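You operate a simulated robot arm through the tools that you are given. There is no shell and no other tool. Be economical: measure what you need, move in short steps, check, and stop when the job is done.

The job below is to be done with a simulated two-armed robot. You get a single attempt, and the scene is never put back.

TASK
Shut the red drawer. Then fetch the white canister and stand it on the top of the grey cabinet. Then close the grey drawer. Then press the test button two times. Then open the workbench cupboard door. Keep to this order. Set down upright: white canister.

It is judged by the outcome, as a careful person would: the job done as asked, and still so three seconds after it is handed in. It fails if anything else is knocked over, pushed out of place, dropped, spilled or broken.

THE ROBOT
Two 7-joint arms with two-finger parallel grippers on one trunk, on a base that drives. Base frame: it is fixed to the floor where the robot stands at the start and does not move with it; the origin is under the middle of the robot, x ahead of it, y to its left, z up. Units: m, rad, N and s.
The left shoulder is at the start at [0.05, 0.177, 1.079], the right one opposite. With the tool pointing down near the work surface each hand reaches from about 0.18 to 0.7 m from the robot's upright axis, wherever it stands, measured 20 degrees to its own side. Places, roughly: grey drawer [1.4, 0, 0.7]; red drawer [0.6, 0, 0.7]; test button [1.2, 1.9, 0.7]; top of the grey cabinet [3.3, -1, 1]; white canister [1.25, -0.25, 1]; workbench cupboard door [-0.8, 2.1, 0.5]. Payload 3.43 kg a hand.
Tool frame (each hand has its own): the origin (TCP) lies between the finger pads and is the grasp point; the fingertips stand 0.034 m ahead of it; z points along the fingers, y is the line along which they close. Largest opening 0.128 m; finger width 0.024, thickness 0.012; the body of the gripper, 0.048 by 0.13 m, starts 0.096 m behind the TCP.
Orientation is that of the tool frame in the base frame, as [roll, pitch, yaw] about the fixed x, y, z axes, in that order (R = Rz(yaw) Ry(pitch) Rx(roll)). With the fingers straight down and closing along the base's y, the tool's x points along the base's -x, its y along +y and its z along -z.

THE INTERFACE
- The arms move only by the tool servo_tool. It takes "left_commands", "right_commands" or both (then of equal length, played together; a hand with none holds still); each is a list that holds one entry, the list of rows, each a list of 7 numbers: the shift along the base's x, y, z in m, then the turn, a rotation vector about the base's x, y, z in rad, then the closure, from 0 (fully open) to 1 (shut). In form: [[[tx, ty, tz, rx, ry, rz, claw], ...]]. A call has 1 to 10 rows; each row is the pose to reach, as a shift and turn from the pose commanded when the call began. Rows are played at 5 a second. More than 0.05 m and 0.15 rad between two rows, or a gripper value outside its range, and nothing of the call is played. Where a pose cannot be reached the arm comes as near as it can. A force on the tool above 40 N (or 10 N above the force at the start of the call, whichever is more), or a blocked arm, ends the call early, and 0.2 s more pass. Each finger travels about 0.108 m/s and halts on what it meets, pressing with about 43 N; the grip force reading is that of the motor and also rises with nothing between the fingers. The clock runs only during rows and for 0.2 s after the last one: add rows that repeat a pose to give the fingers time. The reply holds the time, the measured pose of the TCP, the force on the tool along the base axes, the opening and the grip force, in the units named above and with some noise, with the torque about the TCP (base axes, N m) and any sound that the robot's microphone picked up.
- Cameras (640 x 400 px; columns grow to the right, rows downward): "scene" is now at [0.1573, -0.0032, 1.2405]; the picture's right is [-0.05, -1.00, 0.00], its down [-0.57, 0.03, -0.82] and it looks along [0.82, -0.04, -0.57] (base axes); focal length 274 px, centre (320, 200). "left" rides on the left gripper at [0.076, 0.011, -0.16] in its tool frame; the picture's right is [-0.15, 0.99, 0.00], its down [-0.88, -0.13, -0.46] and it looks along [-0.45, -0.07, 0.89] (tool axes); focal length 234 px, centre (320, 200). "right" rides on the right gripper at [0.076, -0.011, -0.16] in its tool frame; the picture's right is [0.15, 0.99, 0.00], its down [-0.88, 0.13, -0.46] and it looks along [-0.45, 0.07, 0.89] (tool axes); focal length 234 px, centre (320, 200). There is no depth. A picture from a camera that has moved, and an enlarged one, comes with that camera's place and axes in the base frame and with its lens.
- snapshot(camera): a new picture of that camera. It takes no simulated time.
- slide_trunk(by): slides the trunk up (or, below 0, down) by that many m; the arms and the scene camera ride with it, the base frame stays. It gives what a move gives, with no picture.
- steer(legs): drives the robot by 1 to 6 legs, each [ahead, turn to the left] in m and rad, along the robot's own axes; the way and the turn of a leg run together, so that a leg with both is an arc; at most 1.5 m and 3.142 rad a leg. The arms and the cameras ride along, it lands a little off, and it stops where it bumps. It gives what a move gives.
- turn_head(pan, tilt): turns the head with the scene camera to pan (to the left, within 1.396 rad either way) and tilt (down, from -0.506 to 1.204), counted from straight ahead of the robot. It gives what a move gives.
- zoom(camera, box): a new picture of the part [left, top, right, bottom] of that camera's present view, enlarged. It takes no simulated time.
- sign_off(): hands the job in; it is judged then, once.

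Go step by step. Nothing tells you exact positions but the pictures and the camera data: compare them with the known pose of the tool, close in by small moves and look again before you grip or let go. The budget is 165 turns and 130 pictures, counting those below and the enlarged ones. Unless the task says otherwise, let go and move clear before handing in, and close with one line.

The tools are called after "Call:" as a command line: name --argument value ..., lists and objects as JSON in quotes. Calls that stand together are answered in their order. servo_tool: Moves the arms, as the interface text tells. Its arguments: {"type":"object","properties":{"left_commands":{"type":"array","items":{"type":"array","items":{"type":"array","items":{"type":"number"}}}},"right_commands":{"type":"array","items":{"type":"array","items":{"type":"array","items":{"type":"number"}}}}},"required":[]} The other tools are called the same way: slide_trunk (by) slides the trunk up or down; steer (legs) drives the base; turn_head (pan, tilt) turns the head that bears the scene camera; snapshot (camera) takes a picture; zoom (camera, box) takes an enlarged picture of a part of a camera's view; sign_off () hands the job in.

At the start:

```text
time: 0.0
left_position: [0.3954, 0.1914, 1.0582]
left_tool_rot: [3.142, 0.001, -3.141]
left_force: [0.1, 0.1, 0.0]
left_moment: [0.01, -0.01, 0.02]
left_width: 0.1278
left_grasp_force: 0.1
right_position: [0.537, -0.2181, 0.9907]
right_tool_rot: [-3.14, -0.001, 3.141]
right_force: [-0.7, -0.6, 0.1]
right_moment: [0.01, 0.0, -0.02]
right_width: 0.128
right_grasp_force: 0.1
trunk travel left (down, up): [-0.25, 0.151]
robot x, y, heading: [0.0011, 0.0015, -0.001]
head pan, tilt: [-0.045, 0.611]
```

scene: 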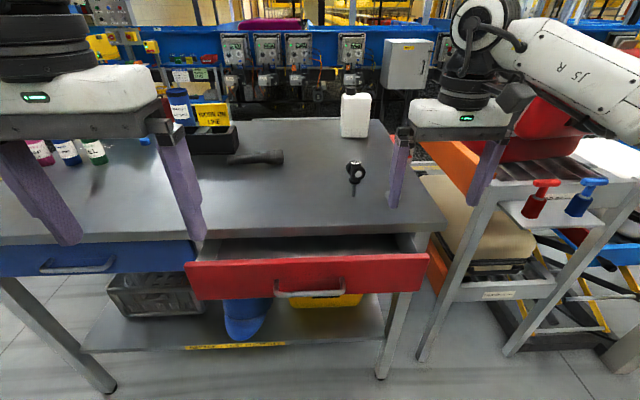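
right: 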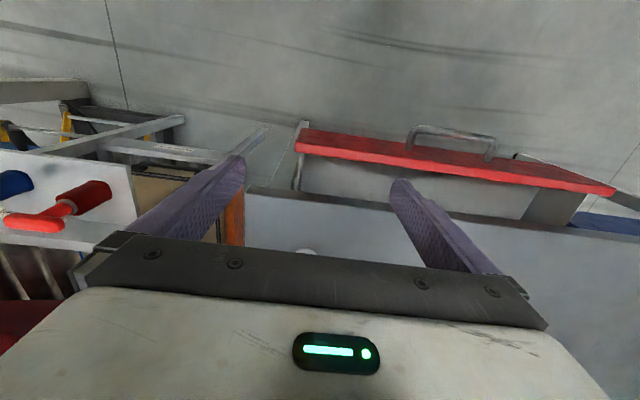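
left: 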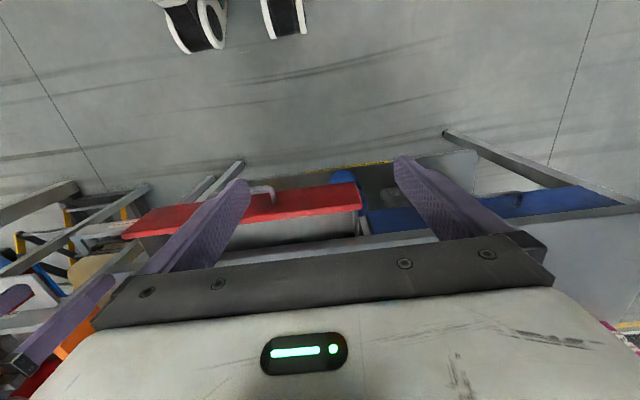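

The red drawer stands open in front of me at about x=0.59, and the canister is near the far edge of the bench. I'll look closer at the drawer and around the room before moving.

Call:
zoom --camera "scene" --box '[160, 180, 480, 380]'

Call:
turn_head --pan -0.4 --tilt 0.25

Call:
snapshot --camera "scene"

```text
2.00 times, centred on (320, 280) of scene
camera zoom: at [0.1573, -0.0032, 1.2405], right [-0.05, -1.0, 0.0], down [-0.57, 0.03, -0.82], along [0.82, -0.04, -0.57], focal length 547 px, centre (320, 40)
```

zoom: 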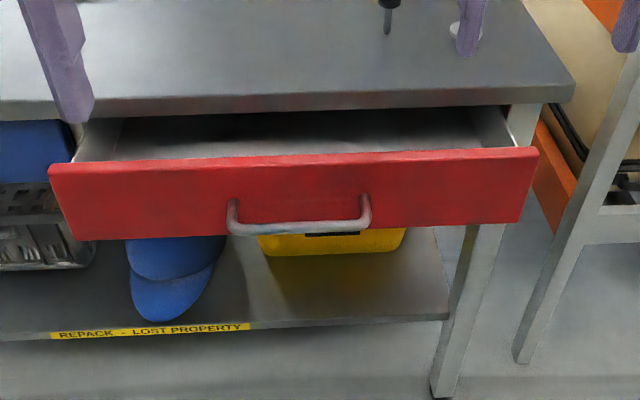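

```text
time: 0.8
left_position: [0.396, 0.1922, 1.0594]
left_tool_rot: [3.141, 0.0, -3.14]
left_force: [0.7, 0.1, -0.3]
left_moment: [0.01, 0.03, 0.0]
left_width: 0.128
left_grasp_force: 0.1
right_position: [0.5373, -0.2179, 0.9904]
right_tool_rot: [-3.141, 0.0, 3.141]
right_force: [-0.5, -0.1, -0.2]
right_moment: [0.01, -0.01, -0.01]
right_width: 0.1279
right_grasp_force: 0.0
trunk travel left (down, up): [-0.25, 0.151]
robot x, y, heading: [-0.0039, 0.0024, 0.002]
head pan, tilt: [-0.4, 0.25]
```

```text
125 pictures are left
camera scene: at [0.1554, -0.0354, 1.2736], right [-0.39, -0.92, 0.0], down [-0.23, 0.1, -0.97], along [0.89, -0.38, -0.25], focal length 274 px, centre (320, 200)
```

scene: 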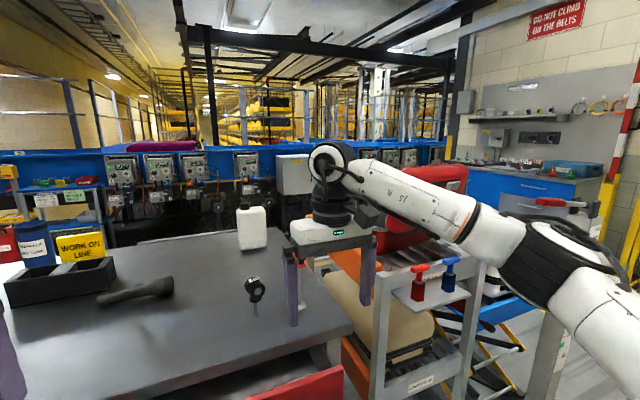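

The drawer front is at about x=0.57, z 0.66–0.79, and the bench top is near z=0.83. I'll close the right gripper, tilt it forward and bring it down in front of the drawer, clear of the handle.

Call:
servo_tool --right_commands '[[[-0.04, 0.02, 0, 0, -0.12, 0, 0.3], [-0.08, 0.04, -0.0, 0, -0.24, 0, 0.6], [-0.12, 0.06, -0.01, 0, -0.36, 0, 1], [-0.14, 0.08, -0.05, 0, -0.45, 0, 1], [-0.14, 0.09, -0.1, 0, -0.45, 0, 1], [-0.14, 0.1, -0.14, 0, -0.45, 0, 1], [-0.14, 0.1, -0.18, 0, -0.45, 0, 1], [-0.14, 0.1, -0.215, 0, -0.45, 0, 1]]]'

Call:
turn_head --pan 0 --tilt 0.8

Call:
snapshot --camera "scene"

Call:
snapshot --camera "right"

```text
refused: row 5 steps farther than a row can; nothing moved
```

```text
time: 1.8
left_position: [0.3967, 0.1931, 1.059]
left_tool_rot: [-3.141, 0.0, -3.137]
left_force: [0.2, -0.1, -0.9]
left_moment: [0.04, 0.02, -0.05]
left_width: 0.128
left_grasp_force: 0.1
right_position: [0.5376, -0.2178, 0.9906]
right_tool_rot: [-3.142, 0.001, -3.141]
right_force: [0.4, 0.1, -0.4]
right_moment: [-0.07, -0.03, 0.01]
right_width: 0.128
right_grasp_force: 0.1
trunk travel left (down, up): [-0.25, 0.151]
robot x, y, heading: [0.0017, -0.0021, -0.006]
head pan, tilt: [0.0, 0.799]
```

```text
124 pictures are left
camera scene: at [0.15, 0.0008, 1.2246], right [0.0, -1.0, 0.0], down [-0.72, 0.0, -0.7], along [0.7, 0.0, -0.72], focal length 274 px, centre (320, 200)
```

scene: 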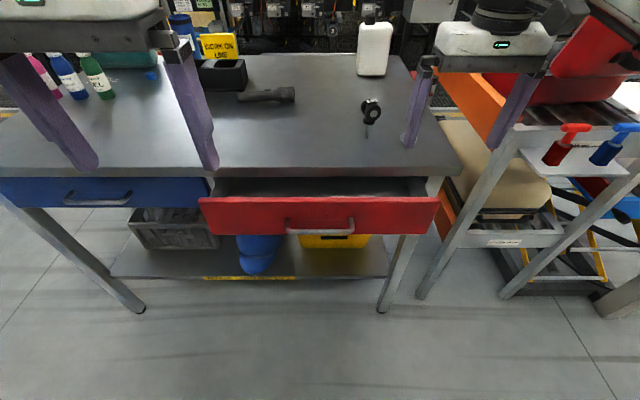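

```text
123 pictures are left
camera right: at [0.4607, -0.2299, 1.1488], right [-0.15, 0.99, 0.0], down [0.88, 0.13, 0.46], along [0.45, 0.07, -0.89], focal length 234 px, centre (320, 200)
```

right: 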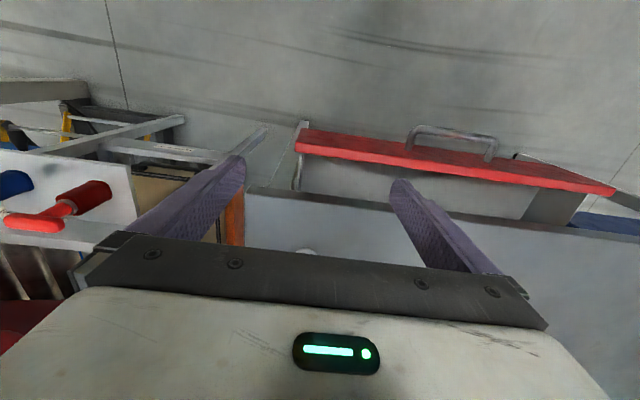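

Two views put the bench top near z=0.85 with its front edge at x≈0.61, and the drawer front at x≈0.53–0.55. I'll bring the closed right hand in front of it, in smaller steps.

Call:
servo_tool --right_commands '[[[-0.04, 0.02, 0, 0, -0.12, 0, 0.3], [-0.08, 0.04, 0, 0, -0.24, 0, 0.6], [-0.12, 0.06, -0.01, 0, -0.36, 0, 1], [-0.14, 0.08, -0.04, 0, -0.45, 0, 1], [-0.14, 0.09, -0.08, 0, -0.45, 0, 1], [-0.14, 0.1, -0.12, 0, -0.45, 0, 1], [-0.14, 0.1, -0.165, 0, -0.45, 0, 1], [-0.14, 0.1, -0.21, 0, -0.45, 0, 1]]]'

Call:
snapshot --camera "scene"

Call:
snapshot --camera "right"

```text
time: 3.6
left_position: [0.3953, 0.1914, 1.0587]
left_tool_rot: [3.142, 0.001, -3.14]
left_force: [0.0, -0.4, -0.5]
left_moment: [0.0, 0.0, -0.03]
left_width: 0.1279
left_grasp_force: 0.1
right_position: [0.3927, -0.1193, 0.7779]
right_tool_rot: [3.141, 0.449, 3.141]
right_force: [-0.2, 0.4, 0.1]
right_moment: [-0.01, 0.02, 0.03]
right_width: 0.0003
right_grasp_force: 32.8
trunk travel left (down, up): [-0.25, 0.151]
robot x, y, heading: [-0.0018, -0.0003, -0.001]
head pan, tilt: [0.0, 0.799]
```

```text
122 pictures are left
camera scene: at [0.15, 0.0008, 1.2246], right [0.0, -1.0, 0.0], down [-0.72, 0.0, -0.7], along [0.7, 0.0, -0.72], focal length 274 px, centre (320, 200)
```

scene: 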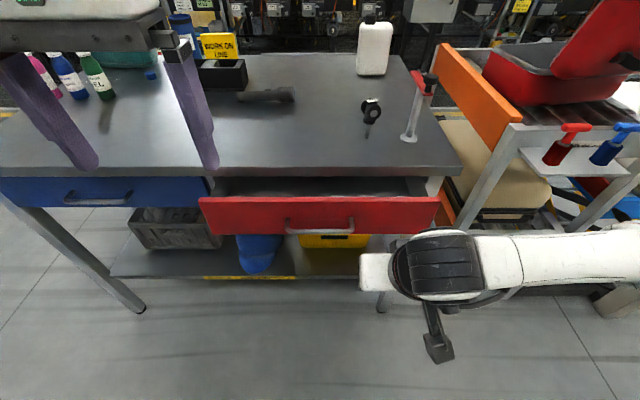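

```text
121 pictures are left
camera right: at [0.2551, -0.1307, 0.8869], right [-0.13, 0.99, -0.06], down [0.59, 0.13, 0.79], along [0.79, 0.07, -0.6], focal length 234 px, centre (320, 200)
```

right: 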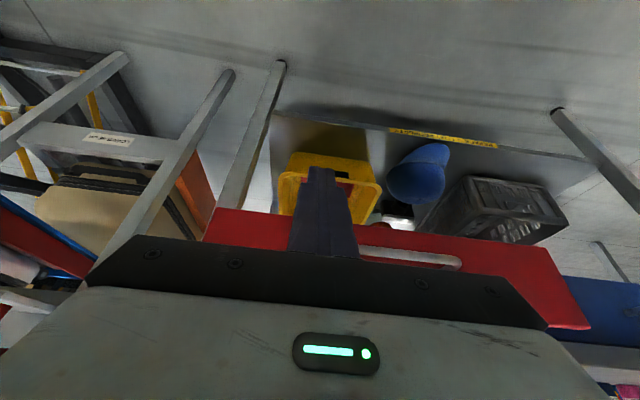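

The hand is in front of the drawer, right of the handle. I'll push it straight ahead now.

Call:
servo_tool --right_commands '[[[0.03, -0.02, 0, 0, 0, 0, 1], [0.06, -0.03, 0, 0, 0, 0, 1], [0.09, -0.03, 0, 0, 0, 0, 1], [0.11, -0.03, 0, 0, 0, 0, 1], [0.13, -0.03, 0, 0, 0, 0, 1], [0.15, -0.03, 0, 0, 0, 0, 1], [0.165, -0.03, 0, 0, 0, 0, 1], [0.18, -0.03, 0, 0, 0, 0, 1], [0.195, -0.03, 0, 0, 0, 0, 1], [0.205, -0.03, 0, 0, 0, 0, 1]]]'

Call:
snapshot --camera "scene"

Call:
snapshot --camera "right"

```text
time: 5.8
left_position: [0.3973, 0.1923, 1.0591]
left_tool_rot: [-3.141, -0.001, -3.139]
left_force: [1.2, 0.0, 0.3]
left_moment: [0.0, 0.01, 0.0]
left_width: 0.1278
left_grasp_force: 0.1
right_position: [0.6022, -0.1469, 0.7806]
right_tool_rot: [-3.141, 0.45, 3.141]
right_force: [0.9, 0.0, 0.1]
right_moment: [0.01, 0.01, 0.0]
right_width: 0.0
right_grasp_force: 32.9
trunk travel left (down, up): [-0.25, 0.151]
robot x, y, heading: [-0.0039, 0.0003, 0.002]
head pan, tilt: [0.0, 0.799]
```

```text
120 pictures are left
camera scene: at [0.1501, 0.0009, 1.2245], right [0.0, -1.0, 0.0], down [-0.72, 0.0, -0.7], along [0.7, 0.0, -0.72], focal length 274 px, centre (320, 200)
```

scene: 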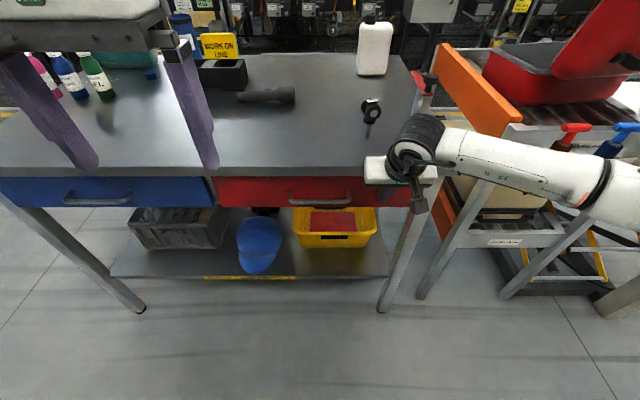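

```text
119 pictures are left
camera right: at [0.4642, -0.1601, 0.8909], right [-0.13, 0.99, -0.06], down [0.59, 0.13, 0.79], along [0.79, 0.07, -0.6], focal length 234 px, centre (320, 200)
```

right: 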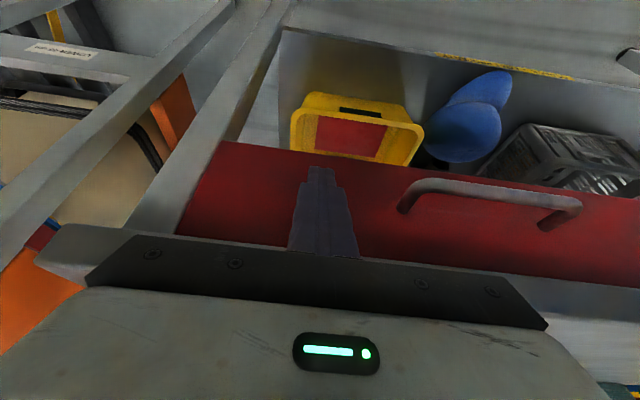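

Nearly closed. I'll push a bit farther until it stops.

Call:
servo_tool --right_commands '[[[0.008, 0, 0, 0, 0, 0, 1], [0.016, 0, 0, 0, 0, 0, 1], [0.024, 0, 0, 0, 0, 0, 1], [0.032, 0, 0, 0, 0, 0, 1], [0.04, 0, 0, 0, 0, 0, 1]]]'

Call:
snapshot --camera "scene"

Call:
snapshot --camera "right"

```text
time: 6.4
left_position: [0.395, 0.1916, 1.0594]
left_tool_rot: [-3.139, 0.001, -3.141]
left_force: [0.1, 0.5, -0.1]
left_moment: [-0.02, 0.01, -0.01]
left_width: 0.1282
left_grasp_force: 0.0
right_position: [0.6057, -0.1471, 0.7781]
right_tool_rot: [3.141, 0.429, -3.141]
right_force: [-7.0, 0.5, -1.0]
right_moment: [-0.09, -0.62, -0.07]
right_width: 0.0
right_grasp_force: 32.9
trunk travel left (down, up): [-0.25, 0.151]
robot x, y, heading: [0.0039, 0.0011, -0.003]
head pan, tilt: [0.0, 0.799]
stopped in row 2 (right hand): the force on the tool passed its limit at 48 N (the readings are from after the stop); the commanded pose is now the measured one
```

```text
118 pictures are left
camera scene: at [0.148, 0.0008, 1.2248], right [0.0, -1.0, 0.0], down [-0.72, 0.0, -0.7], along [0.7, 0.0, -0.72], focal length 274 px, centre (320, 200)
```

scene: 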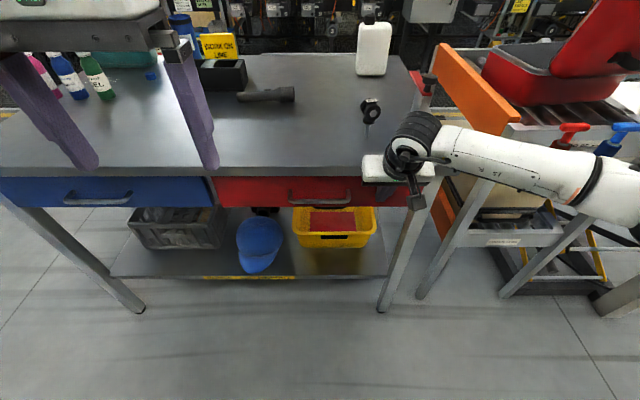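

```text
117 pictures are left
camera right: at [0.47, -0.159, 0.8908], right [-0.13, 0.99, -0.06], down [0.61, 0.13, 0.78], along [0.78, 0.07, -0.62], focal length 234 px, centre (320, 200)
```

right: 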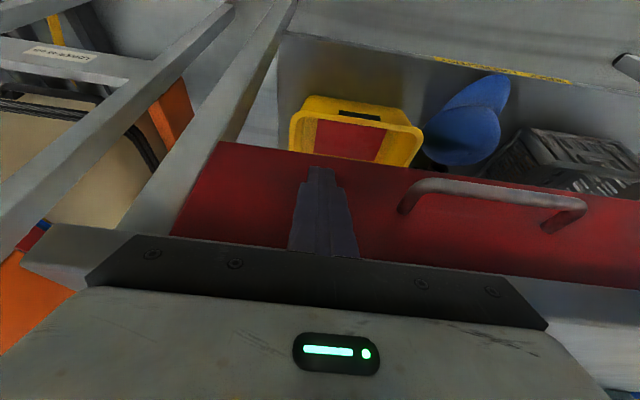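

The red drawer is flush with the blue one and it stopped on contact, so it's shut. I'll back the hand off, tuck it in, and survey the room.

Call:
servo_tool --right_commands '[[[-0.045, 0, 0, 0, 0, 0, 1], [-0.09, 0, 0, 0, 0, 0, 1], [-0.13, 0, 0.02, 0, 0.1, 0, 1], [-0.17, -0.02, 0.045, 0, 0.2, 0, 1], [-0.2, -0.03, 0.08, 0, 0.3, 0, 1], [-0.21, -0.04, 0.12, 0, 0.42, 0, 1], [-0.21, -0.04, 0.165, 0, 0.43, 0, 1], [-0.21, -0.04, 0.21, 0, 0.43, 0, 1], [-0.21, -0.04, 0.25, 0, 0.43, 0, 1], [-0.21, -0.04, 0.28, 0, 0.43, 0, 1]]]'

Call:
turn_head --pan 0 --tilt 0.35

Call:
snapshot --camera "scene"

Call:
turn_head --pan -1.0 --tilt 0.35

Call:
snapshot --camera "scene"

Call:
turn_head --pan 1.0 --tilt 0.35

Call:
snapshot --camera "scene"

```text
refused: row 4 steps farther than a row can; nothing moved
```

```text
time: 7.3
left_position: [0.3951, 0.1924, 1.0603]
left_tool_rot: [-3.141, 0.002, 3.141]
left_force: [-1.0, 0.5, 0.3]
left_moment: [0.0, 0.03, -0.02]
left_width: 0.1278
left_grasp_force: 0.0
right_position: [0.606, -0.1476, 0.779]
right_tool_rot: [-3.14, 0.431, -3.14]
right_force: [-19.8, 0.8, 5.0]
right_moment: [-0.05, 0.39, -0.03]
right_width: 0.0
right_grasp_force: 33.2
trunk travel left (down, up): [-0.25, 0.151]
robot x, y, heading: [-0.0034, -0.0019, -0.005]
head pan, tilt: [0.0, 0.351]
```

```text
116 pictures are left
camera scene: at [0.1598, 0.0008, 1.2645], right [0.0, -1.0, 0.0], down [-0.34, 0.0, -0.94], along [0.94, 0.0, -0.34], focal length 274 px, centre (320, 200)
```

scene: 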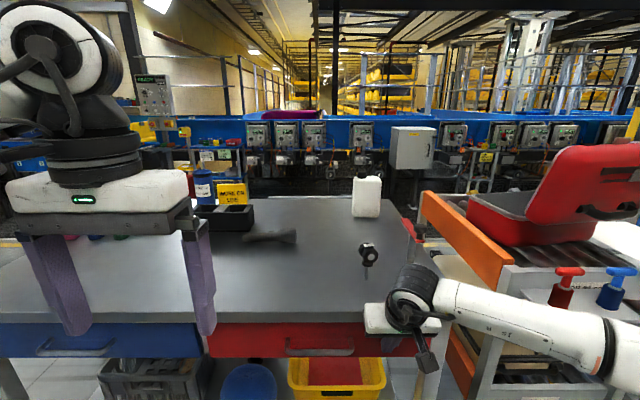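

```text
time: 8.5
left_position: [0.3942, 0.1912, 1.0607]
left_tool_rot: [-3.138, 0.001, 3.141]
left_force: [-0.5, -0.6, 0.1]
left_moment: [0.0, -0.02, -0.01]
left_width: 0.1283
left_grasp_force: 0.0
right_position: [0.6075, -0.1482, 0.7783]
right_tool_rot: [3.141, 0.43, -3.141]
right_force: [-23.0, 1.3, 2.0]
right_moment: [-0.29, 0.56, 0.03]
right_width: 0.0
right_grasp_force: 33.3
trunk travel left (down, up): [-0.25, 0.151]
robot x, y, heading: [0.0013, 0.0032, -0.003]
head pan, tilt: [-1.0, 0.351]
```

```text
115 pictures are left
camera scene: at [0.1171, -0.0774, 1.2644], right [-0.84, -0.54, 0.0], down [-0.18, 0.29, -0.94], along [0.51, -0.79, -0.34], focal length 274 px, centre (320, 200)
```

scene: 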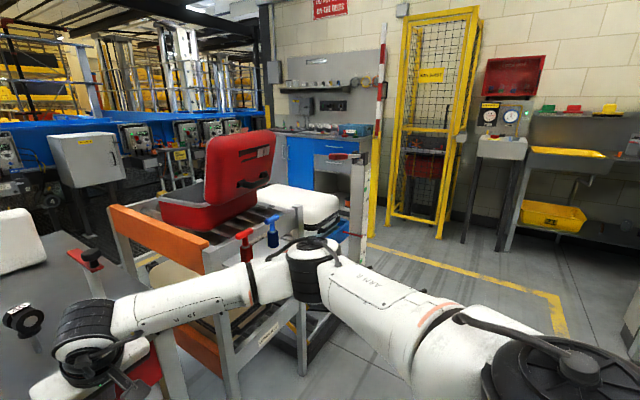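

```text
time: 10.5
left_position: [0.3953, 0.1916, 1.0596]
left_tool_rot: [-3.14, 0.001, 3.141]
left_force: [-0.6, 0.6, -0.8]
left_moment: [0.0, 0.0, -0.01]
left_width: 0.1282
left_grasp_force: 0.0
right_position: [0.6056, -0.1471, 0.7786]
right_tool_rot: [3.141, 0.429, -3.14]
right_force: [-23.4, 1.4, 0.4]
right_moment: [-0.12, 0.6, 0.07]
right_width: 0.0
right_grasp_force: 32.8
trunk travel left (down, up): [-0.25, 0.151]
robot x, y, heading: [-0.0026, -0.0002, -0.006]
head pan, tilt: [1.0, 0.351]
```

```text
114 pictures are left
camera scene: at [0.1174, 0.0791, 1.2644], right [0.84, -0.54, 0.0], down [-0.18, -0.29, -0.94], along [0.51, 0.79, -0.34], focal length 274 px, centre (320, 200)
```

scene: 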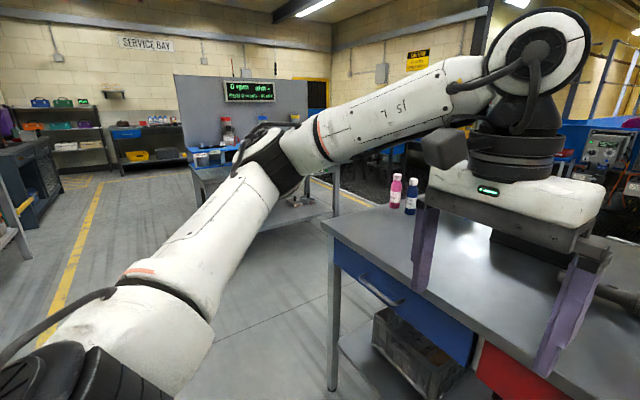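

The arms, bench and routes are clear now: the grey cabinet is the box on the far line at (3.3, -1), and the grey drawer is on the bench's far side. I'll retract the hand and go round the right side, past the orange/red cart.

Call:
servo_tool --right_commands '[[[-0.045, 0, 0, 0, 0, 0, 1], [-0.09, 0, 0, 0, 0, 0, 1], [-0.13, 0, 0.01, 0, 0.1, 0, 1], [-0.17, -0.02, 0.03, 0, 0.2, 0, 1], [-0.2, -0.03, 0.06, 0, 0.3, 0, 1], [-0.21, -0.04, 0.1, 0, 0.42, 0, 1], [-0.21, -0.04, 0.145, 0, 0.43, 0, 1], [-0.21, -0.04, 0.19, 0, 0.43, 0, 1], [-0.21, -0.04, 0.235, 0, 0.43, 0, 1], [-0.21, -0.04, 0.28, 0, 0.43, 0, 0.5]]]'

Call:
steer --legs '[[-0.25, 0], [0, -1.57]]'

Call:
turn_head --pan 0.5 --tilt 0.6

Call:
snapshot --camera "scene"

```text
time: 12.7
left_position: [0.3959, 0.1919, 1.0599]
left_tool_rot: [-3.14, -0.002, -3.139]
left_force: [0.0, -0.4, 0.0]
left_moment: [-0.01, 0.0, 0.01]
left_width: 0.1277
left_grasp_force: 0.0
right_position: [0.3987, -0.1865, 1.0572]
right_tool_rot: [-3.14, 0.001, -3.139]
right_force: [0.6, 1.0, -0.5]
right_moment: [0.0, -0.02, 0.01]
right_width: 0.0639
right_grasp_force: 0.1
trunk travel left (down, up): [-0.25, 0.151]
robot x, y, heading: [-0.0014, -0.0004, -0.0]
head pan, tilt: [1.0, 0.351]
```

```text
time: 17.7
left_position: [0.0142, -0.3597, 1.0577]
left_tool_rot: [-3.133, 0.0, 1.732]
left_force: [0.8, 0.2, 0.1]
left_moment: [0.02, 0.02, -0.05]
left_width: 0.1281
left_grasp_force: 0.0
right_position: [-0.3459, -0.4185, 1.0565]
right_tool_rot: [-3.117, 0.002, 1.775]
right_force: [0.3, -0.1, -1.5]
right_moment: [0.0, 0.01, 0.01]
right_width: 0.0642
right_grasp_force: 0.1
trunk travel left (down, up): [-0.25, 0.151]
robot x, y, heading: [-0.2417, 0.001, -1.398]
head pan, tilt: [1.0, 0.351]
stopped in leg 2: the robot was blocked; the commanded pose is now the measured one
```

```text
time: 18.6
left_position: [0.0146, -0.3598, 1.056]
left_tool_rot: [-3.131, -0.003, 1.735]
left_force: [-0.1, 0.2, 0.0]
left_moment: [0.02, 0.0, 0.02]
left_width: 0.1281
left_grasp_force: 0.1
right_position: [-0.3462, -0.4196, 1.055]
right_tool_rot: [-3.116, -0.002, 1.772]
right_force: [-0.4, -1.0, -0.5]
right_moment: [-0.03, 0.05, 0.01]
right_width: 0.064
right_grasp_force: 0.1
trunk travel left (down, up): [-0.25, 0.151]
robot x, y, heading: [-0.2458, -0.0017, -1.403]
head pan, tilt: [0.499, 0.6]
```

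```text
113 pictures are left
camera scene: at [-0.1698, -0.1366, 1.2409], right [-0.79, -0.62, 0.01], down [-0.36, 0.44, -0.82], along [0.5, -0.65, -0.57], focal length 274 px, centre (320, 200)
```

scene: 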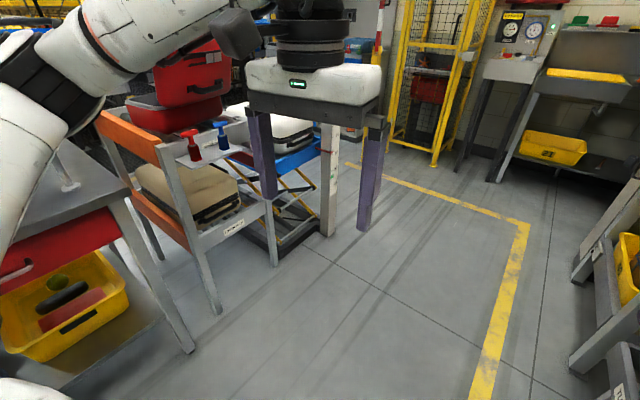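

The turn was blocked; the right arm was disturbed, so probably the right elbow touched something behind. Let me look there.

Call:
turn_head --pan -1.1 --tilt 0.5

Call:
snapshot --camera "scene"

```text
time: 20.3
left_position: [0.015, -0.3596, 1.0566]
left_tool_rot: [-3.132, 0.001, 1.736]
left_force: [0.2, 0.0, 0.0]
left_moment: [0.01, -0.03, -0.02]
left_width: 0.1281
left_grasp_force: 0.0
right_position: [-0.3448, -0.4197, 1.0571]
right_tool_rot: [-3.117, 0.0, 1.771]
right_force: [1.1, -0.5, 0.3]
right_moment: [0.02, 0.0, 0.0]
right_width: 0.0638
right_grasp_force: 0.0
trunk travel left (down, up): [-0.25, 0.151]
robot x, y, heading: [-0.2453, -0.0025, -1.405]
head pan, tilt: [-1.1, 0.499]
```

```text
112 pictures are left
camera scene: at [-0.2975, -0.1209, 1.2513], right [-0.6, 0.8, 0.01], down [0.38, 0.28, -0.88], along [-0.71, -0.52, -0.47], focal length 274 px, centre (320, 200)
```

scene: 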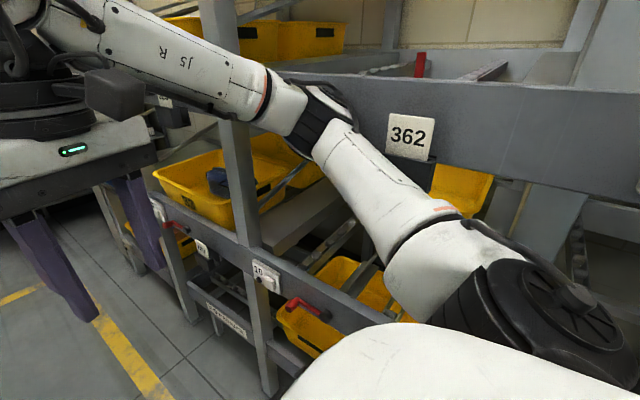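

The right elbow just touched the fixed rack behind; nothing is displaced. I'll turn back, move forward for clearance, turn right again and drive down the aisle.

Call:
steer --legs '[[0, 1.39], [0.17, 0], [0, -1.57], [0.6, 0]]'

Call:
turn_head --pan 0.3 --tilt 0.5

Call:
snapshot --camera "scene"

```text
time: 32.1
left_position: [0.0389, -1.0368, 1.0586]
left_tool_rot: [-3.141, 0.002, 1.5]
left_force: [0.1, -0.5, -0.5]
left_moment: [0.03, -0.01, 0.0]
left_width: 0.128
left_grasp_force: 0.2
right_position: [-0.3286, -1.0106, 1.0553]
right_tool_rot: [-3.129, 0.0, 1.53]
right_force: [1.1, 0.9, 0.2]
right_moment: [0.03, -0.03, 0.0]
right_width: 0.064
right_grasp_force: 0.1
trunk travel left (down, up): [-0.25, 0.151]
robot x, y, heading: [-0.1247, -0.6289, -1.641]
head pan, tilt: [-1.1, 0.499]
```

```text
time: 33.6
left_position: [0.0399, -1.0376, 1.059]
left_tool_rot: [-3.14, 0.0, 1.499]
left_force: [-0.2, -0.1, 0.5]
left_moment: [0.04, 0.02, 0.01]
left_width: 0.128
left_grasp_force: 0.1
right_position: [-0.328, -1.0112, 1.0553]
right_tool_rot: [-3.13, 0.0, 1.529]
right_force: [0.2, 0.2, -0.2]
right_moment: [0.0, -0.02, 0.0]
right_width: 0.0639
right_grasp_force: 0.0
trunk travel left (down, up): [-0.25, 0.151]
robot x, y, heading: [-0.1226, -0.6278, -1.64]
head pan, tilt: [0.3, 0.499]
```

```text
111 pictures are left
camera scene: at [-0.107, -0.7845, 1.2505], right [-0.97, -0.23, 0.0], down [-0.11, 0.47, -0.88], along [0.2, -0.85, -0.48], focal length 274 px, centre (320, 200)
```

scene: 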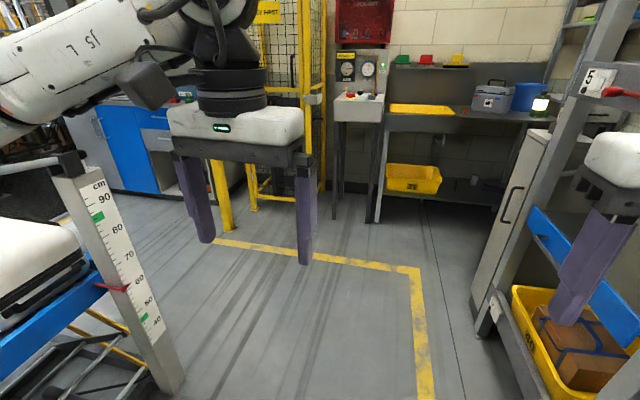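

The gauge post ends at y≈-1.23; I'll drive to y≈-1.9 and turn left toward +x.

Call:
steer --legs '[[1.25, 0.07], [0, 1.57]]'

Call:
turn_head --pan 0.3 --tilt 0.4

Call:
snapshot --camera "scene"

```text
time: 43.6
left_position: [0.2375, -1.6783, 1.059]
left_tool_rot: [3.14, -0.001, 3.116]
left_force: [0.6, -1.2, 0.3]
left_moment: [0.01, -0.02, -0.02]
left_width: 0.1277
left_grasp_force: 0.1
right_position: [0.2289, -2.0451, 1.0561]
right_tool_rot: [-3.13, 0.001, -3.138]
right_force: [-0.1, -0.7, -0.9]
right_moment: [-0.04, -0.02, 0.01]
right_width: 0.064
right_grasp_force: 0.0
trunk travel left (down, up): [-0.25, 0.151]
robot x, y, heading: [-0.1631, -1.8558, -0.022]
head pan, tilt: [0.3, 0.499]
heard: click
```

```text
time: 44.3
left_position: [0.237, -1.6776, 1.0582]
left_tool_rot: [-3.141, 0.001, 3.114]
left_force: [0.4, 0.7, 0.9]
left_moment: [0.0, 0.0, 0.03]
left_width: 0.1277
left_grasp_force: 0.0
right_position: [0.2298, -2.0459, 1.0541]
right_tool_rot: [-3.128, 0.0, -3.136]
right_force: [0.5, -0.1, 0.2]
right_moment: [0.02, -0.02, 0.02]
right_width: 0.0638
right_grasp_force: 0.0
trunk travel left (down, up): [-0.25, 0.151]
robot x, y, heading: [-0.1642, -1.8592, -0.023]
head pan, tilt: [0.3, 0.4]
```

```text
110 pictures are left
camera scene: at [-0.0062, -1.8325, 1.2596], right [0.27, -0.96, 0.0], down [-0.37, -0.11, -0.92], along [0.89, 0.25, -0.39], focal length 274 px, centre (320, 200)
```

scene: 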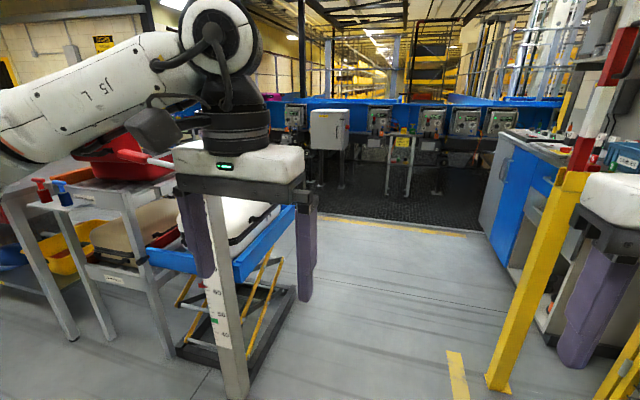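

The lane ahead is clear (lift table to the left, yellow guard to the right). I'll drive on in +x and turn left to face +y.

Call:
steer --legs '[[1.2, 0.03], [1.15, 0], [0, 1.57]]'

Call:
turn_head --pan 0.3 --tilt 0.45

Call:
snapshot --camera "scene"

Call:
turn_head --pan -0.9 --tilt 0.35

Call:
snapshot --camera "scene"

```text
time: 59.9
left_position: [2.0051, -1.4819, 1.0583]
left_tool_rot: [3.141, 0.0, -1.535]
left_force: [0.5, -0.6, 0.1]
left_moment: [0.01, 0.03, -0.02]
left_width: 0.1281
left_grasp_force: 0.0
right_position: [2.3728, -1.467, 1.0548]
right_tool_rot: [-3.129, -0.001, -1.502]
right_force: [-0.2, -0.7, 0.6]
right_moment: [-0.03, 0.03, 0.01]
right_width: 0.0639
right_grasp_force: 0.1
trunk travel left (down, up): [-0.25, 0.151]
robot x, y, heading: [2.2101, -1.875, 1.613]
head pan, tilt: [0.3, 0.4]
```

```text
time: 60.5
left_position: [2.0054, -1.4819, 1.0587]
left_tool_rot: [3.141, 0.0, -1.534]
left_force: [0.0, -0.7, -0.5]
left_moment: [0.04, 0.0, -0.04]
left_width: 0.1283
left_grasp_force: 0.0
right_position: [2.3713, -1.467, 1.0553]
right_tool_rot: [-3.132, 0.0, -1.502]
right_force: [0.0, 0.3, 0.2]
right_moment: [0.01, -0.01, 0.02]
right_width: 0.064
right_grasp_force: 0.0
trunk travel left (down, up): [-0.25, 0.151]
robot x, y, heading: [2.2098, -1.8726, 1.608]
head pan, tilt: [0.3, 0.45]
```

```text
109 pictures are left
camera scene: at [2.1752, -1.7144, 1.255], right [0.94, 0.33, 0.0], down [0.14, -0.41, -0.9], along [-0.3, 0.85, -0.43], focal length 274 px, centre (320, 200)
```

scene: 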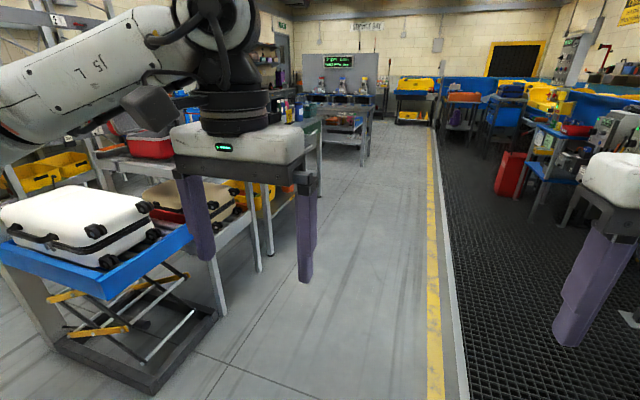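

```text
time: 61.9
left_position: [2.0048, -1.4809, 1.0584]
left_tool_rot: [-3.141, 0.001, -1.533]
left_force: [1.4, 0.5, -0.6]
left_moment: [0.02, 0.0, -0.02]
left_width: 0.1278
left_grasp_force: 0.1
right_position: [2.374, -1.4677, 1.0552]
right_tool_rot: [-3.132, 0.0, -1.504]
right_force: [0.9, -0.2, 0.6]
right_moment: [0.04, -0.02, -0.03]
right_width: 0.0637
right_grasp_force: 0.0
trunk travel left (down, up): [-0.25, 0.151]
robot x, y, heading: [2.2074, -1.8714, 1.61]
head pan, tilt: [-0.901, 0.351]
```

```text
108 pictures are left
camera scene: at [2.2764, -1.7403, 1.2642], right [0.65, -0.76, 0.0], down [-0.26, -0.22, -0.94], along [0.71, 0.61, -0.34], focal length 274 px, centre (320, 200)
```

scene: 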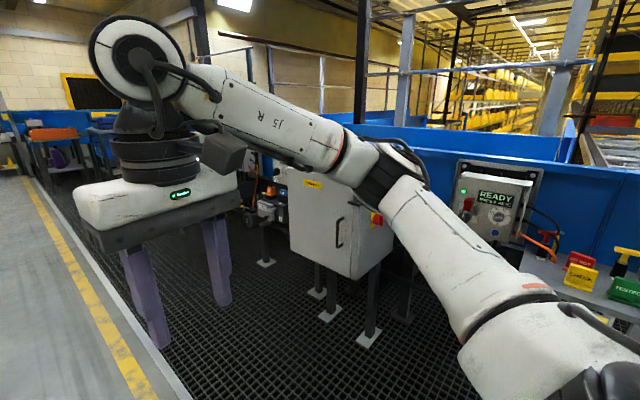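

The aisle between the bench and the dark mat is clear. I'll drive to y≈-0.25 and turn left to face the bench's far side.

Call:
steer --legs '[[1.5, -0.04], [0.12, 0], [0, 1.57]]'

Call:
turn_head --pan 0 --tilt 0.6

Call:
snapshot --camera "scene"

```text
time: 74.1
left_position: [1.7722, -0.4178, 1.0576]
left_tool_rot: [3.141, -0.001, 0.001]
left_force: [0.1, 0.1, 0.2]
left_moment: [-0.02, -0.02, 0.0]
left_width: 0.1279
left_grasp_force: 0.1
right_position: [1.7723, -0.0488, 1.0554]
right_tool_rot: [-3.131, -0.001, 0.033]
right_force: [0.6, 0.9, 0.2]
right_moment: [-0.02, -0.01, 0.02]
right_width: 0.0641
right_grasp_force: 0.0
trunk travel left (down, up): [-0.25, 0.151]
robot x, y, heading: [2.1694, -0.2244, -3.134]
head pan, tilt: [-0.901, 0.351]
```

```text
time: 75.3
left_position: [1.7722, -0.4174, 1.0574]
left_tool_rot: [-3.141, 0.001, 0.003]
left_force: [-0.5, -0.4, -0.3]
left_moment: [0.0, 0.0, 0.01]
left_width: 0.1283
left_grasp_force: 0.1
right_position: [1.7718, -0.05, 1.0555]
right_tool_rot: [-3.132, 0.0, 0.033]
right_force: [-0.1, 0.7, 0.4]
right_moment: [0.05, 0.0, -0.02]
right_width: 0.064
right_grasp_force: 0.2
trunk travel left (down, up): [-0.25, 0.151]
robot x, y, heading: [2.167, -0.2275, -3.137]
head pan, tilt: [0.0, 0.6]
```

```text
107 pictures are left
camera scene: at [2.0104, -0.2265, 1.2414], right [0.0, 1.0, 0.0], down [0.56, 0.0, -0.83], along [-0.83, 0.0, -0.56], focal length 274 px, centre (320, 200)
```

scene: 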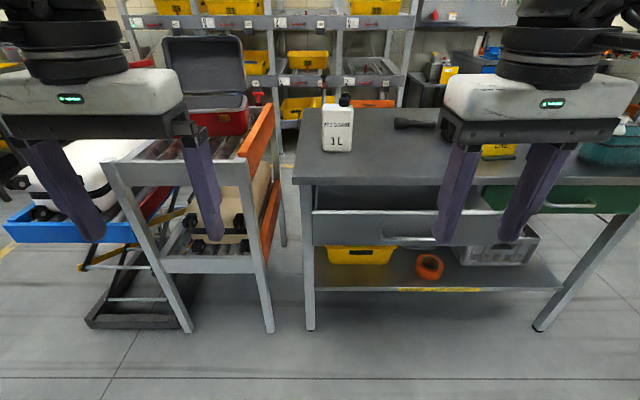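

I see the canister with its "1 L" face toward me at about (1.10, -0.17) and the open grey drawer below. I'll zoom in on the canister.

Call:
zoom --camera "scene" --box '[290, 80, 450, 180]'

Call:
snapshot --camera "right"

```text
4.00 times, centred on (370, 130) of scene
camera zoom: at [2.0104, -0.2265, 1.2414], right [0.0, 1.0, 0.0], down [0.56, 0.0, -0.83], along [-0.83, 0.0, -0.56], focal length 1094 px, centre (120, 480)
```

zoom: 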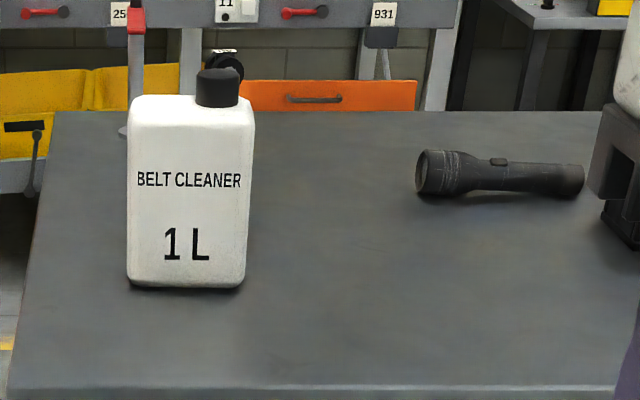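

```text
105 pictures are left
camera right: at [1.846, -0.038, 1.2136], right [0.18, -0.98, -0.01], down [-0.88, -0.16, 0.45], along [-0.45, -0.07, -0.89], focal length 234 px, centre (320, 200)
```

right: 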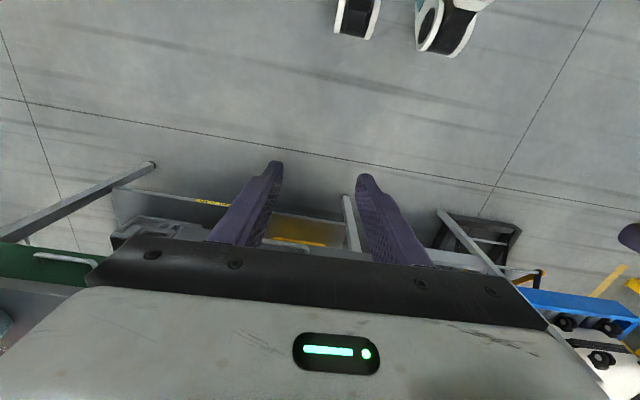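

The canister body is about 0.106 m wide and 0.157 tall with the cap on the right; bench top z≈0.84. I plan a top-down grip across its depth, so I'll turn the right hand 90°, raise both hands, then drive closer.

Call:
servo_tool --right_commands '[[[0, 0, 0.02, 0, 0, 0.15, 0.5], [0, 0, 0.04, 0, 0, 0.3, 0.4], [0, 0, 0.06, 0, 0, 0.45, 0.3], [0, 0, 0.08, 0, 0, 0.6, 0.2], [0, 0, 0.1, 0, 0, 0.75, 0], [0, 0, 0.12, 0, 0, 0.9, 0], [0, 0, 0.14, 0, 0, 1.05, 0], [0, 0, 0.16, 0, 0, 1.2, 0], [0, 0, 0.17, 0, 0, 1.35, 0], [0, 0, 0.17, 0, 0, 1.5, 0]]]' --left_commands '[[[0.01, 0, 0.02, 0, 0, 0, 0], [0.02, 0, 0.04, 0, 0, 0, 0], [0.03, 0, 0.06, 0, 0, 0, 0], [0.04, 0, 0.08, 0, 0, 0, 0], [0.05, 0, 0.1, 0, 0, 0, 0], [0.06, 0, 0.12, 0, 0, 0, 0], [0.07, 0, 0.14, 0, 0, 0, 0], [0.08, 0, 0.15, 0, 0, 0, 0], [0.08, 0, 0.15, 0, 0, 0, 0], [0.08, 0, 0.15, 0, 0, 0, 0]]]'

Call:
steer --legs '[[0.37, 0]]'

Call:
snapshot --camera "scene"

Call:
snapshot --camera "right"

```text
time: 77.5
left_position: [1.8537, -0.4172, 1.2077]
left_tool_rot: [-3.14, -0.001, 0.002]
left_force: [0.7, 0.0, -0.8]
left_moment: [0.01, -0.01, 0.0]
left_width: 0.1278
left_grasp_force: 0.1
right_position: [1.8897, -0.1294, 1.1435]
right_tool_rot: [-3.128, 0.002, 1.529]
right_force: [0.5, 0.4, 0.1]
right_moment: [-0.01, -0.03, 0.01]
right_width: 0.128
right_grasp_force: 0.1
right hand out of reach, approached as far as the arm can: row 6, 7, 8, 9, 10
trunk travel left (down, up): [-0.25, 0.151]
robot x, y, heading: [2.1721, -0.2292, -3.135]
head pan, tilt: [0.0, 0.6]
```

```text
time: 79.9
left_position: [1.4729, -0.4153, 1.2092]
left_tool_rot: [3.141, -0.001, -0.003]
left_force: [-0.7, 0.1, 0.1]
left_moment: [0.01, -0.02, 0.0]
left_width: 0.1281
left_grasp_force: 0.0
right_position: [1.5105, -0.1279, 1.1433]
right_tool_rot: [-3.129, 0.003, 1.521]
right_force: [0.7, 0.6, -0.4]
right_moment: [-0.03, -0.03, 0.01]
right_width: 0.1279
right_grasp_force: 0.0
trunk travel left (down, up): [-0.25, 0.151]
robot x, y, heading: [1.7939, -0.2305, 3.138]
head pan, tilt: [0.0, 0.6]
```

```text
104 pictures are left
camera scene: at [1.6297, -0.2266, 1.2413], right [0.0, 1.0, 0.0], down [0.57, 0.0, -0.82], along [-0.82, 0.0, -0.57], focal length 274 px, centre (320, 200)
```

scene: 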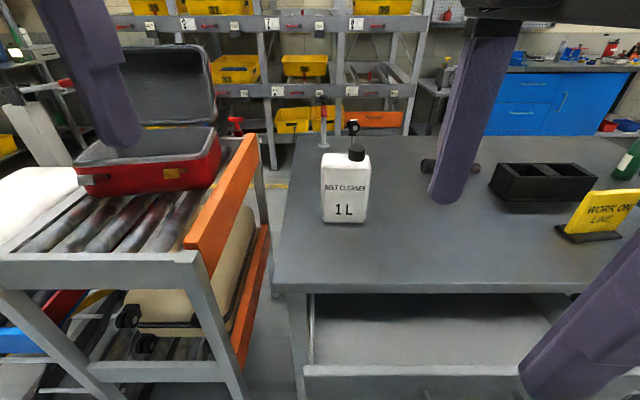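

```text
103 pictures are left
camera right: at [1.5038, -0.0517, 1.3015], right [1.0, 0.1, -0.01], down [0.09, -0.88, 0.46], along [0.03, -0.46, -0.89], focal length 234 px, centre (320, 200)
```

right: 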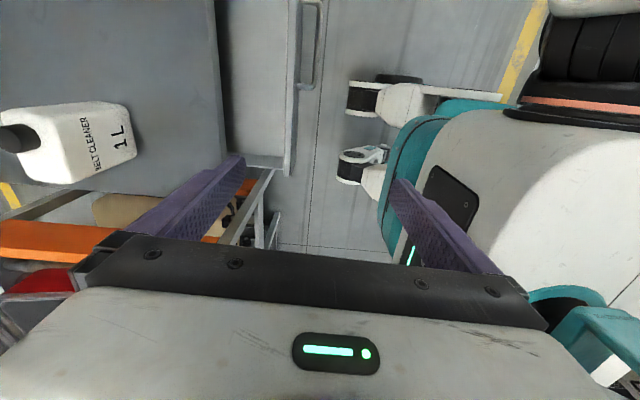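

The hand is turned; the canister's front face is at about x≈1.15, y≈-0.17, bench z≈0.85. I'll move the open hand toward it at a safe height and look.

Call:
servo_tool --right_commands '[[[-0.04, 0, 0.0, 0, 0, 0.05, 0], [-0.08, -0.01, 0.0, 0, 0, 0.05, 0], [-0.12, -0.02, 0.0, 0, 0, 0.05, 0], [-0.16, -0.03, 0.0, 0, 0, 0.05, 0], [-0.2, -0.04, 0.0, 0, 0, 0.05, 0], [-0.24, -0.045, 0.0, 0, 0, 0.05, 0], [-0.28, -0.045, 0.0, 0, 0, 0.05, 0]]]'

Call:
snapshot --camera "right"

Call:
snapshot --camera "scene"

```text
time: 81.5
left_position: [1.4721, -0.4159, 1.2095]
left_tool_rot: [3.141, 0.001, -0.003]
left_force: [0.1, 0.9, 0.4]
left_moment: [0.0, 0.0, 0.0]
left_width: 0.128
left_grasp_force: 0.1
right_position: [1.4683, -0.1953, 1.0855]
right_tool_rot: [-3.127, 0.003, 1.569]
right_force: [0.5, 0.6, 0.5]
right_moment: [-0.02, -0.01, 0.02]
right_width: 0.1279
right_grasp_force: 0.1
right hand out of reach, approached as far as the arm can: row 1, 2, 3, 4, 5, 6, 7
trunk travel left (down, up): [-0.25, 0.151]
robot x, y, heading: [1.7867, -0.2285, 3.138]
head pan, tilt: [0.0, 0.6]
```

```text
102 pictures are left
camera right: at [1.4597, -0.1191, 1.244], right [0.99, 0.15, -0.01], down [0.14, -0.88, 0.46], along [0.05, -0.45, -0.89], focal length 234 px, centre (320, 200)
```

right: 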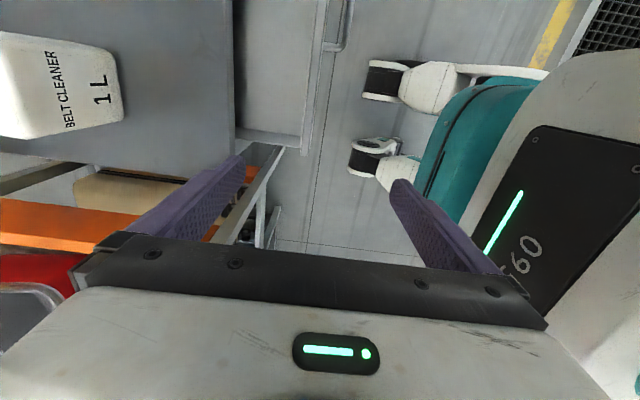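

```text
101 pictures are left
camera scene: at [1.6302, -0.2266, 1.2415], right [0.0, 1.0, 0.0], down [0.56, 0.0, -0.83], along [-0.83, 0.0, -0.56], focal length 274 px, centre (320, 200)
```

scene: 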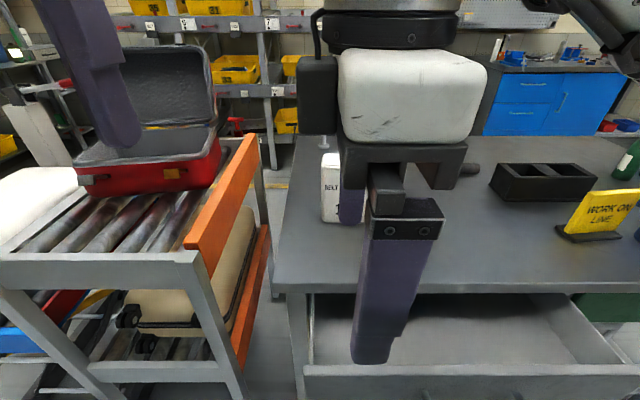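

Turned that way the wrist hits its limit. The body is only ~0.10 wide, so I'll turn the hand back and grip across the width with fingers closing along y.

Call:
servo_tool --right_commands '[[[0.0, 0.01, 0.01, 0, 0, -0.15, 0], [0.0, 0.02, 0.02, 0, 0, -0.3, 0], [0, 0.03, 0.03, 0, 0, -0.45, 0], [0, 0.04, 0.04, 0, 0, -0.6, 0], [0, 0.05, 0.05, 0, 0, -0.75, 0], [0, 0.05, 0.06, 0, 0, -0.9, 0], [0, 0.05, 0.06, 0, 0, -1.05, 0], [0, 0.05, 0.06, 0, 0, -1.2, 0], [0, 0.05, 0.06, 0, 0, -1.35, 0], [0, 0.05, 0.06, 0, 0, -1.5, 0]]]'

Call:
servo_tool --right_commands '[[[-0.04, -0.01, 0.0, 0, 0, -0.07, 0], [-0.08, -0.02, 0.0, 0, 0, -0.07, 0], [-0.12, -0.03, 0.0, 0, 0, -0.07, 0], [-0.16, -0.03, 0.0, 0, 0, -0.07, 0], [-0.2, -0.03, 0.0, 0, 0, -0.07, 0], [-0.24, -0.03, 0.0, 0, 0, -0.07, 0], [-0.24, -0.03, 0.0, 0, 0, -0.07, 0]]]'

Call:
snapshot --camera "right"

Call:
snapshot --camera "scene"

```text
time: 83.7
left_position: [1.4728, -0.4166, 1.2085]
left_tool_rot: [3.141, 0.0, -0.003]
left_force: [-1.0, 1.4, 0.9]
left_moment: [0.04, 0.01, 0.0]
left_width: 0.128
left_grasp_force: 0.0
right_position: [1.469, -0.1481, 1.1435]
right_tool_rot: [-3.127, 0.003, 0.07]
right_force: [0.0, -0.4, 0.0]
right_moment: [0.0, 0.0, 0.0]
right_width: 0.1282
right_grasp_force: 0.0
trunk travel left (down, up): [-0.25, 0.151]
robot x, y, heading: [1.7918, -0.2277, 3.139]
head pan, tilt: [0.0, 0.6]
```

```text
time: 85.3
left_position: [1.473, -0.4172, 1.2085]
left_tool_rot: [-3.141, -0.001, -0.003]
left_force: [0.6, 0.3, 0.3]
left_moment: [-0.02, -0.02, -0.01]
left_width: 0.1281
left_grasp_force: 0.0
right_position: [1.2444, -0.1811, 1.1388]
right_tool_rot: [-3.127, 0.003, 0.003]
right_force: [-0.2, -0.6, -0.3]
right_moment: [0.05, 0.0, -0.02]
right_width: 0.128
right_grasp_force: 0.1
right hand out of reach, approached as far as the arm can: row 6, 7
trunk travel left (down, up): [-0.25, 0.151]
robot x, y, heading: [1.7877, -0.2307, 3.141]
head pan, tilt: [0.0, 0.6]
```

```text
100 pictures are left
camera right: at [1.3202, -0.1725, 1.2965], right [0.15, -0.99, -0.02], down [-0.88, -0.14, 0.46], along [-0.45, -0.06, -0.89], focal length 234 px, centre (320, 200)
```

right: 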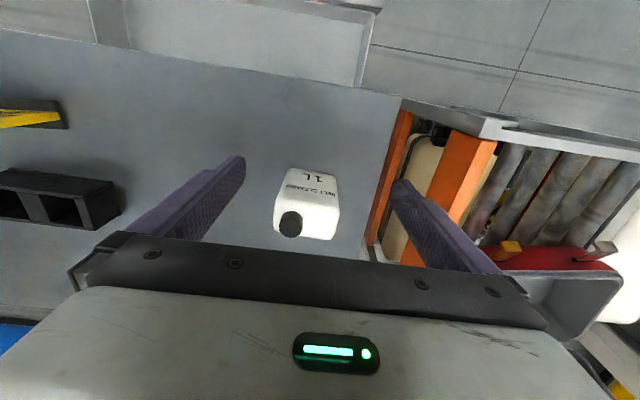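

```text
99 pictures are left
camera scene: at [1.6297, -0.2273, 1.2413], right [0.0, 1.0, 0.0], down [0.57, 0.0, -0.82], along [-0.82, 0.0, -0.57], focal length 274 px, centre (320, 200)
```

scene: 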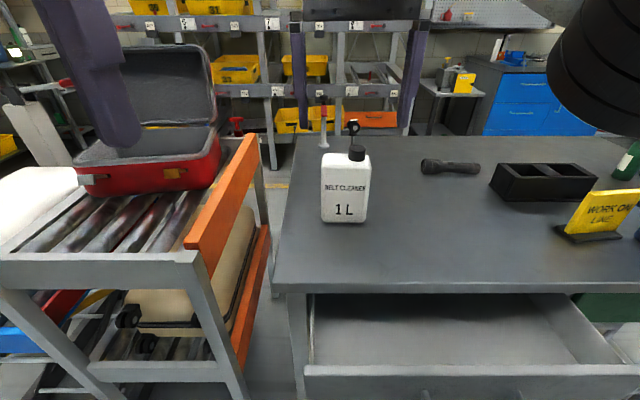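

Out of reach with a straight-down tool at that height, so I'll tilt the hand forward ~0.8 rad and approach along the slope. The canister is ~0.10 wide and ~0.055 deep, centred near (1.128, -0.176).

Call:
servo_tool --right_commands '[[[0.0, 0.0, 0.0, 0, 0.14, 0, 0], [0.0, 0.0, 0.0, 0, 0.28, 0, 0], [0, 0.0, -0.02, 0, 0.42, 0, 0], [0, 0.003, -0.04, 0, 0.56, 0, 0], [0, 0.005, -0.07, 0, 0.7, 0, 0], [0, 0.005, -0.1, 0, 0.8, 0, 0], [0, 0.005, -0.1, 0, 0.8, 0, 0]]]'

Call:
snapshot --camera "right"

Call:
snapshot --camera "scene"

```text
time: 86.9
left_position: [1.4728, -0.4171, 1.208]
left_tool_rot: [3.14, 0.001, -0.003]
left_force: [-0.4, 0.0, 0.4]
left_moment: [-0.02, -0.01, 0.02]
left_width: 0.1281
left_grasp_force: 0.0
right_position: [1.243, -0.175, 1.0388]
right_tool_rot: [-3.128, 0.803, 0.003]
right_force: [-0.6, 0.3, 0.4]
right_moment: [0.0, 0.03, -0.01]
right_width: 0.128
right_grasp_force: 0.0
trunk travel left (down, up): [-0.25, 0.151]
robot x, y, heading: [1.7949, -0.2288, 3.14]
head pan, tilt: [0.0, 0.6]
```

```text
98 pictures are left
camera right: at [1.4095, -0.1658, 1.0939], right [0.09, -0.99, -0.12], down [-0.28, -0.14, 0.95], along [-0.95, -0.06, -0.29], focal length 234 px, centre (320, 200)
```

right: 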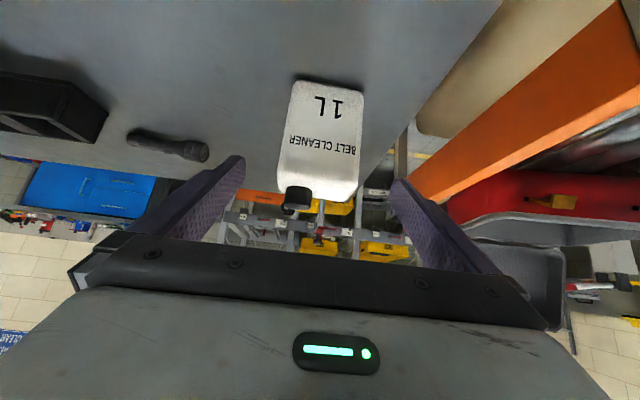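

```text
97 pictures are left
camera scene: at [1.6302, -0.2267, 1.2415], right [0.0, 1.0, 0.0], down [0.56, 0.0, -0.83], along [-0.83, 0.0, -0.56], focal length 274 px, centre (320, 200)
```

scene: 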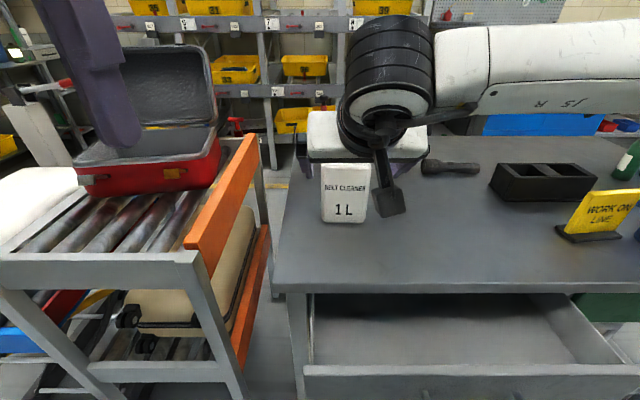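

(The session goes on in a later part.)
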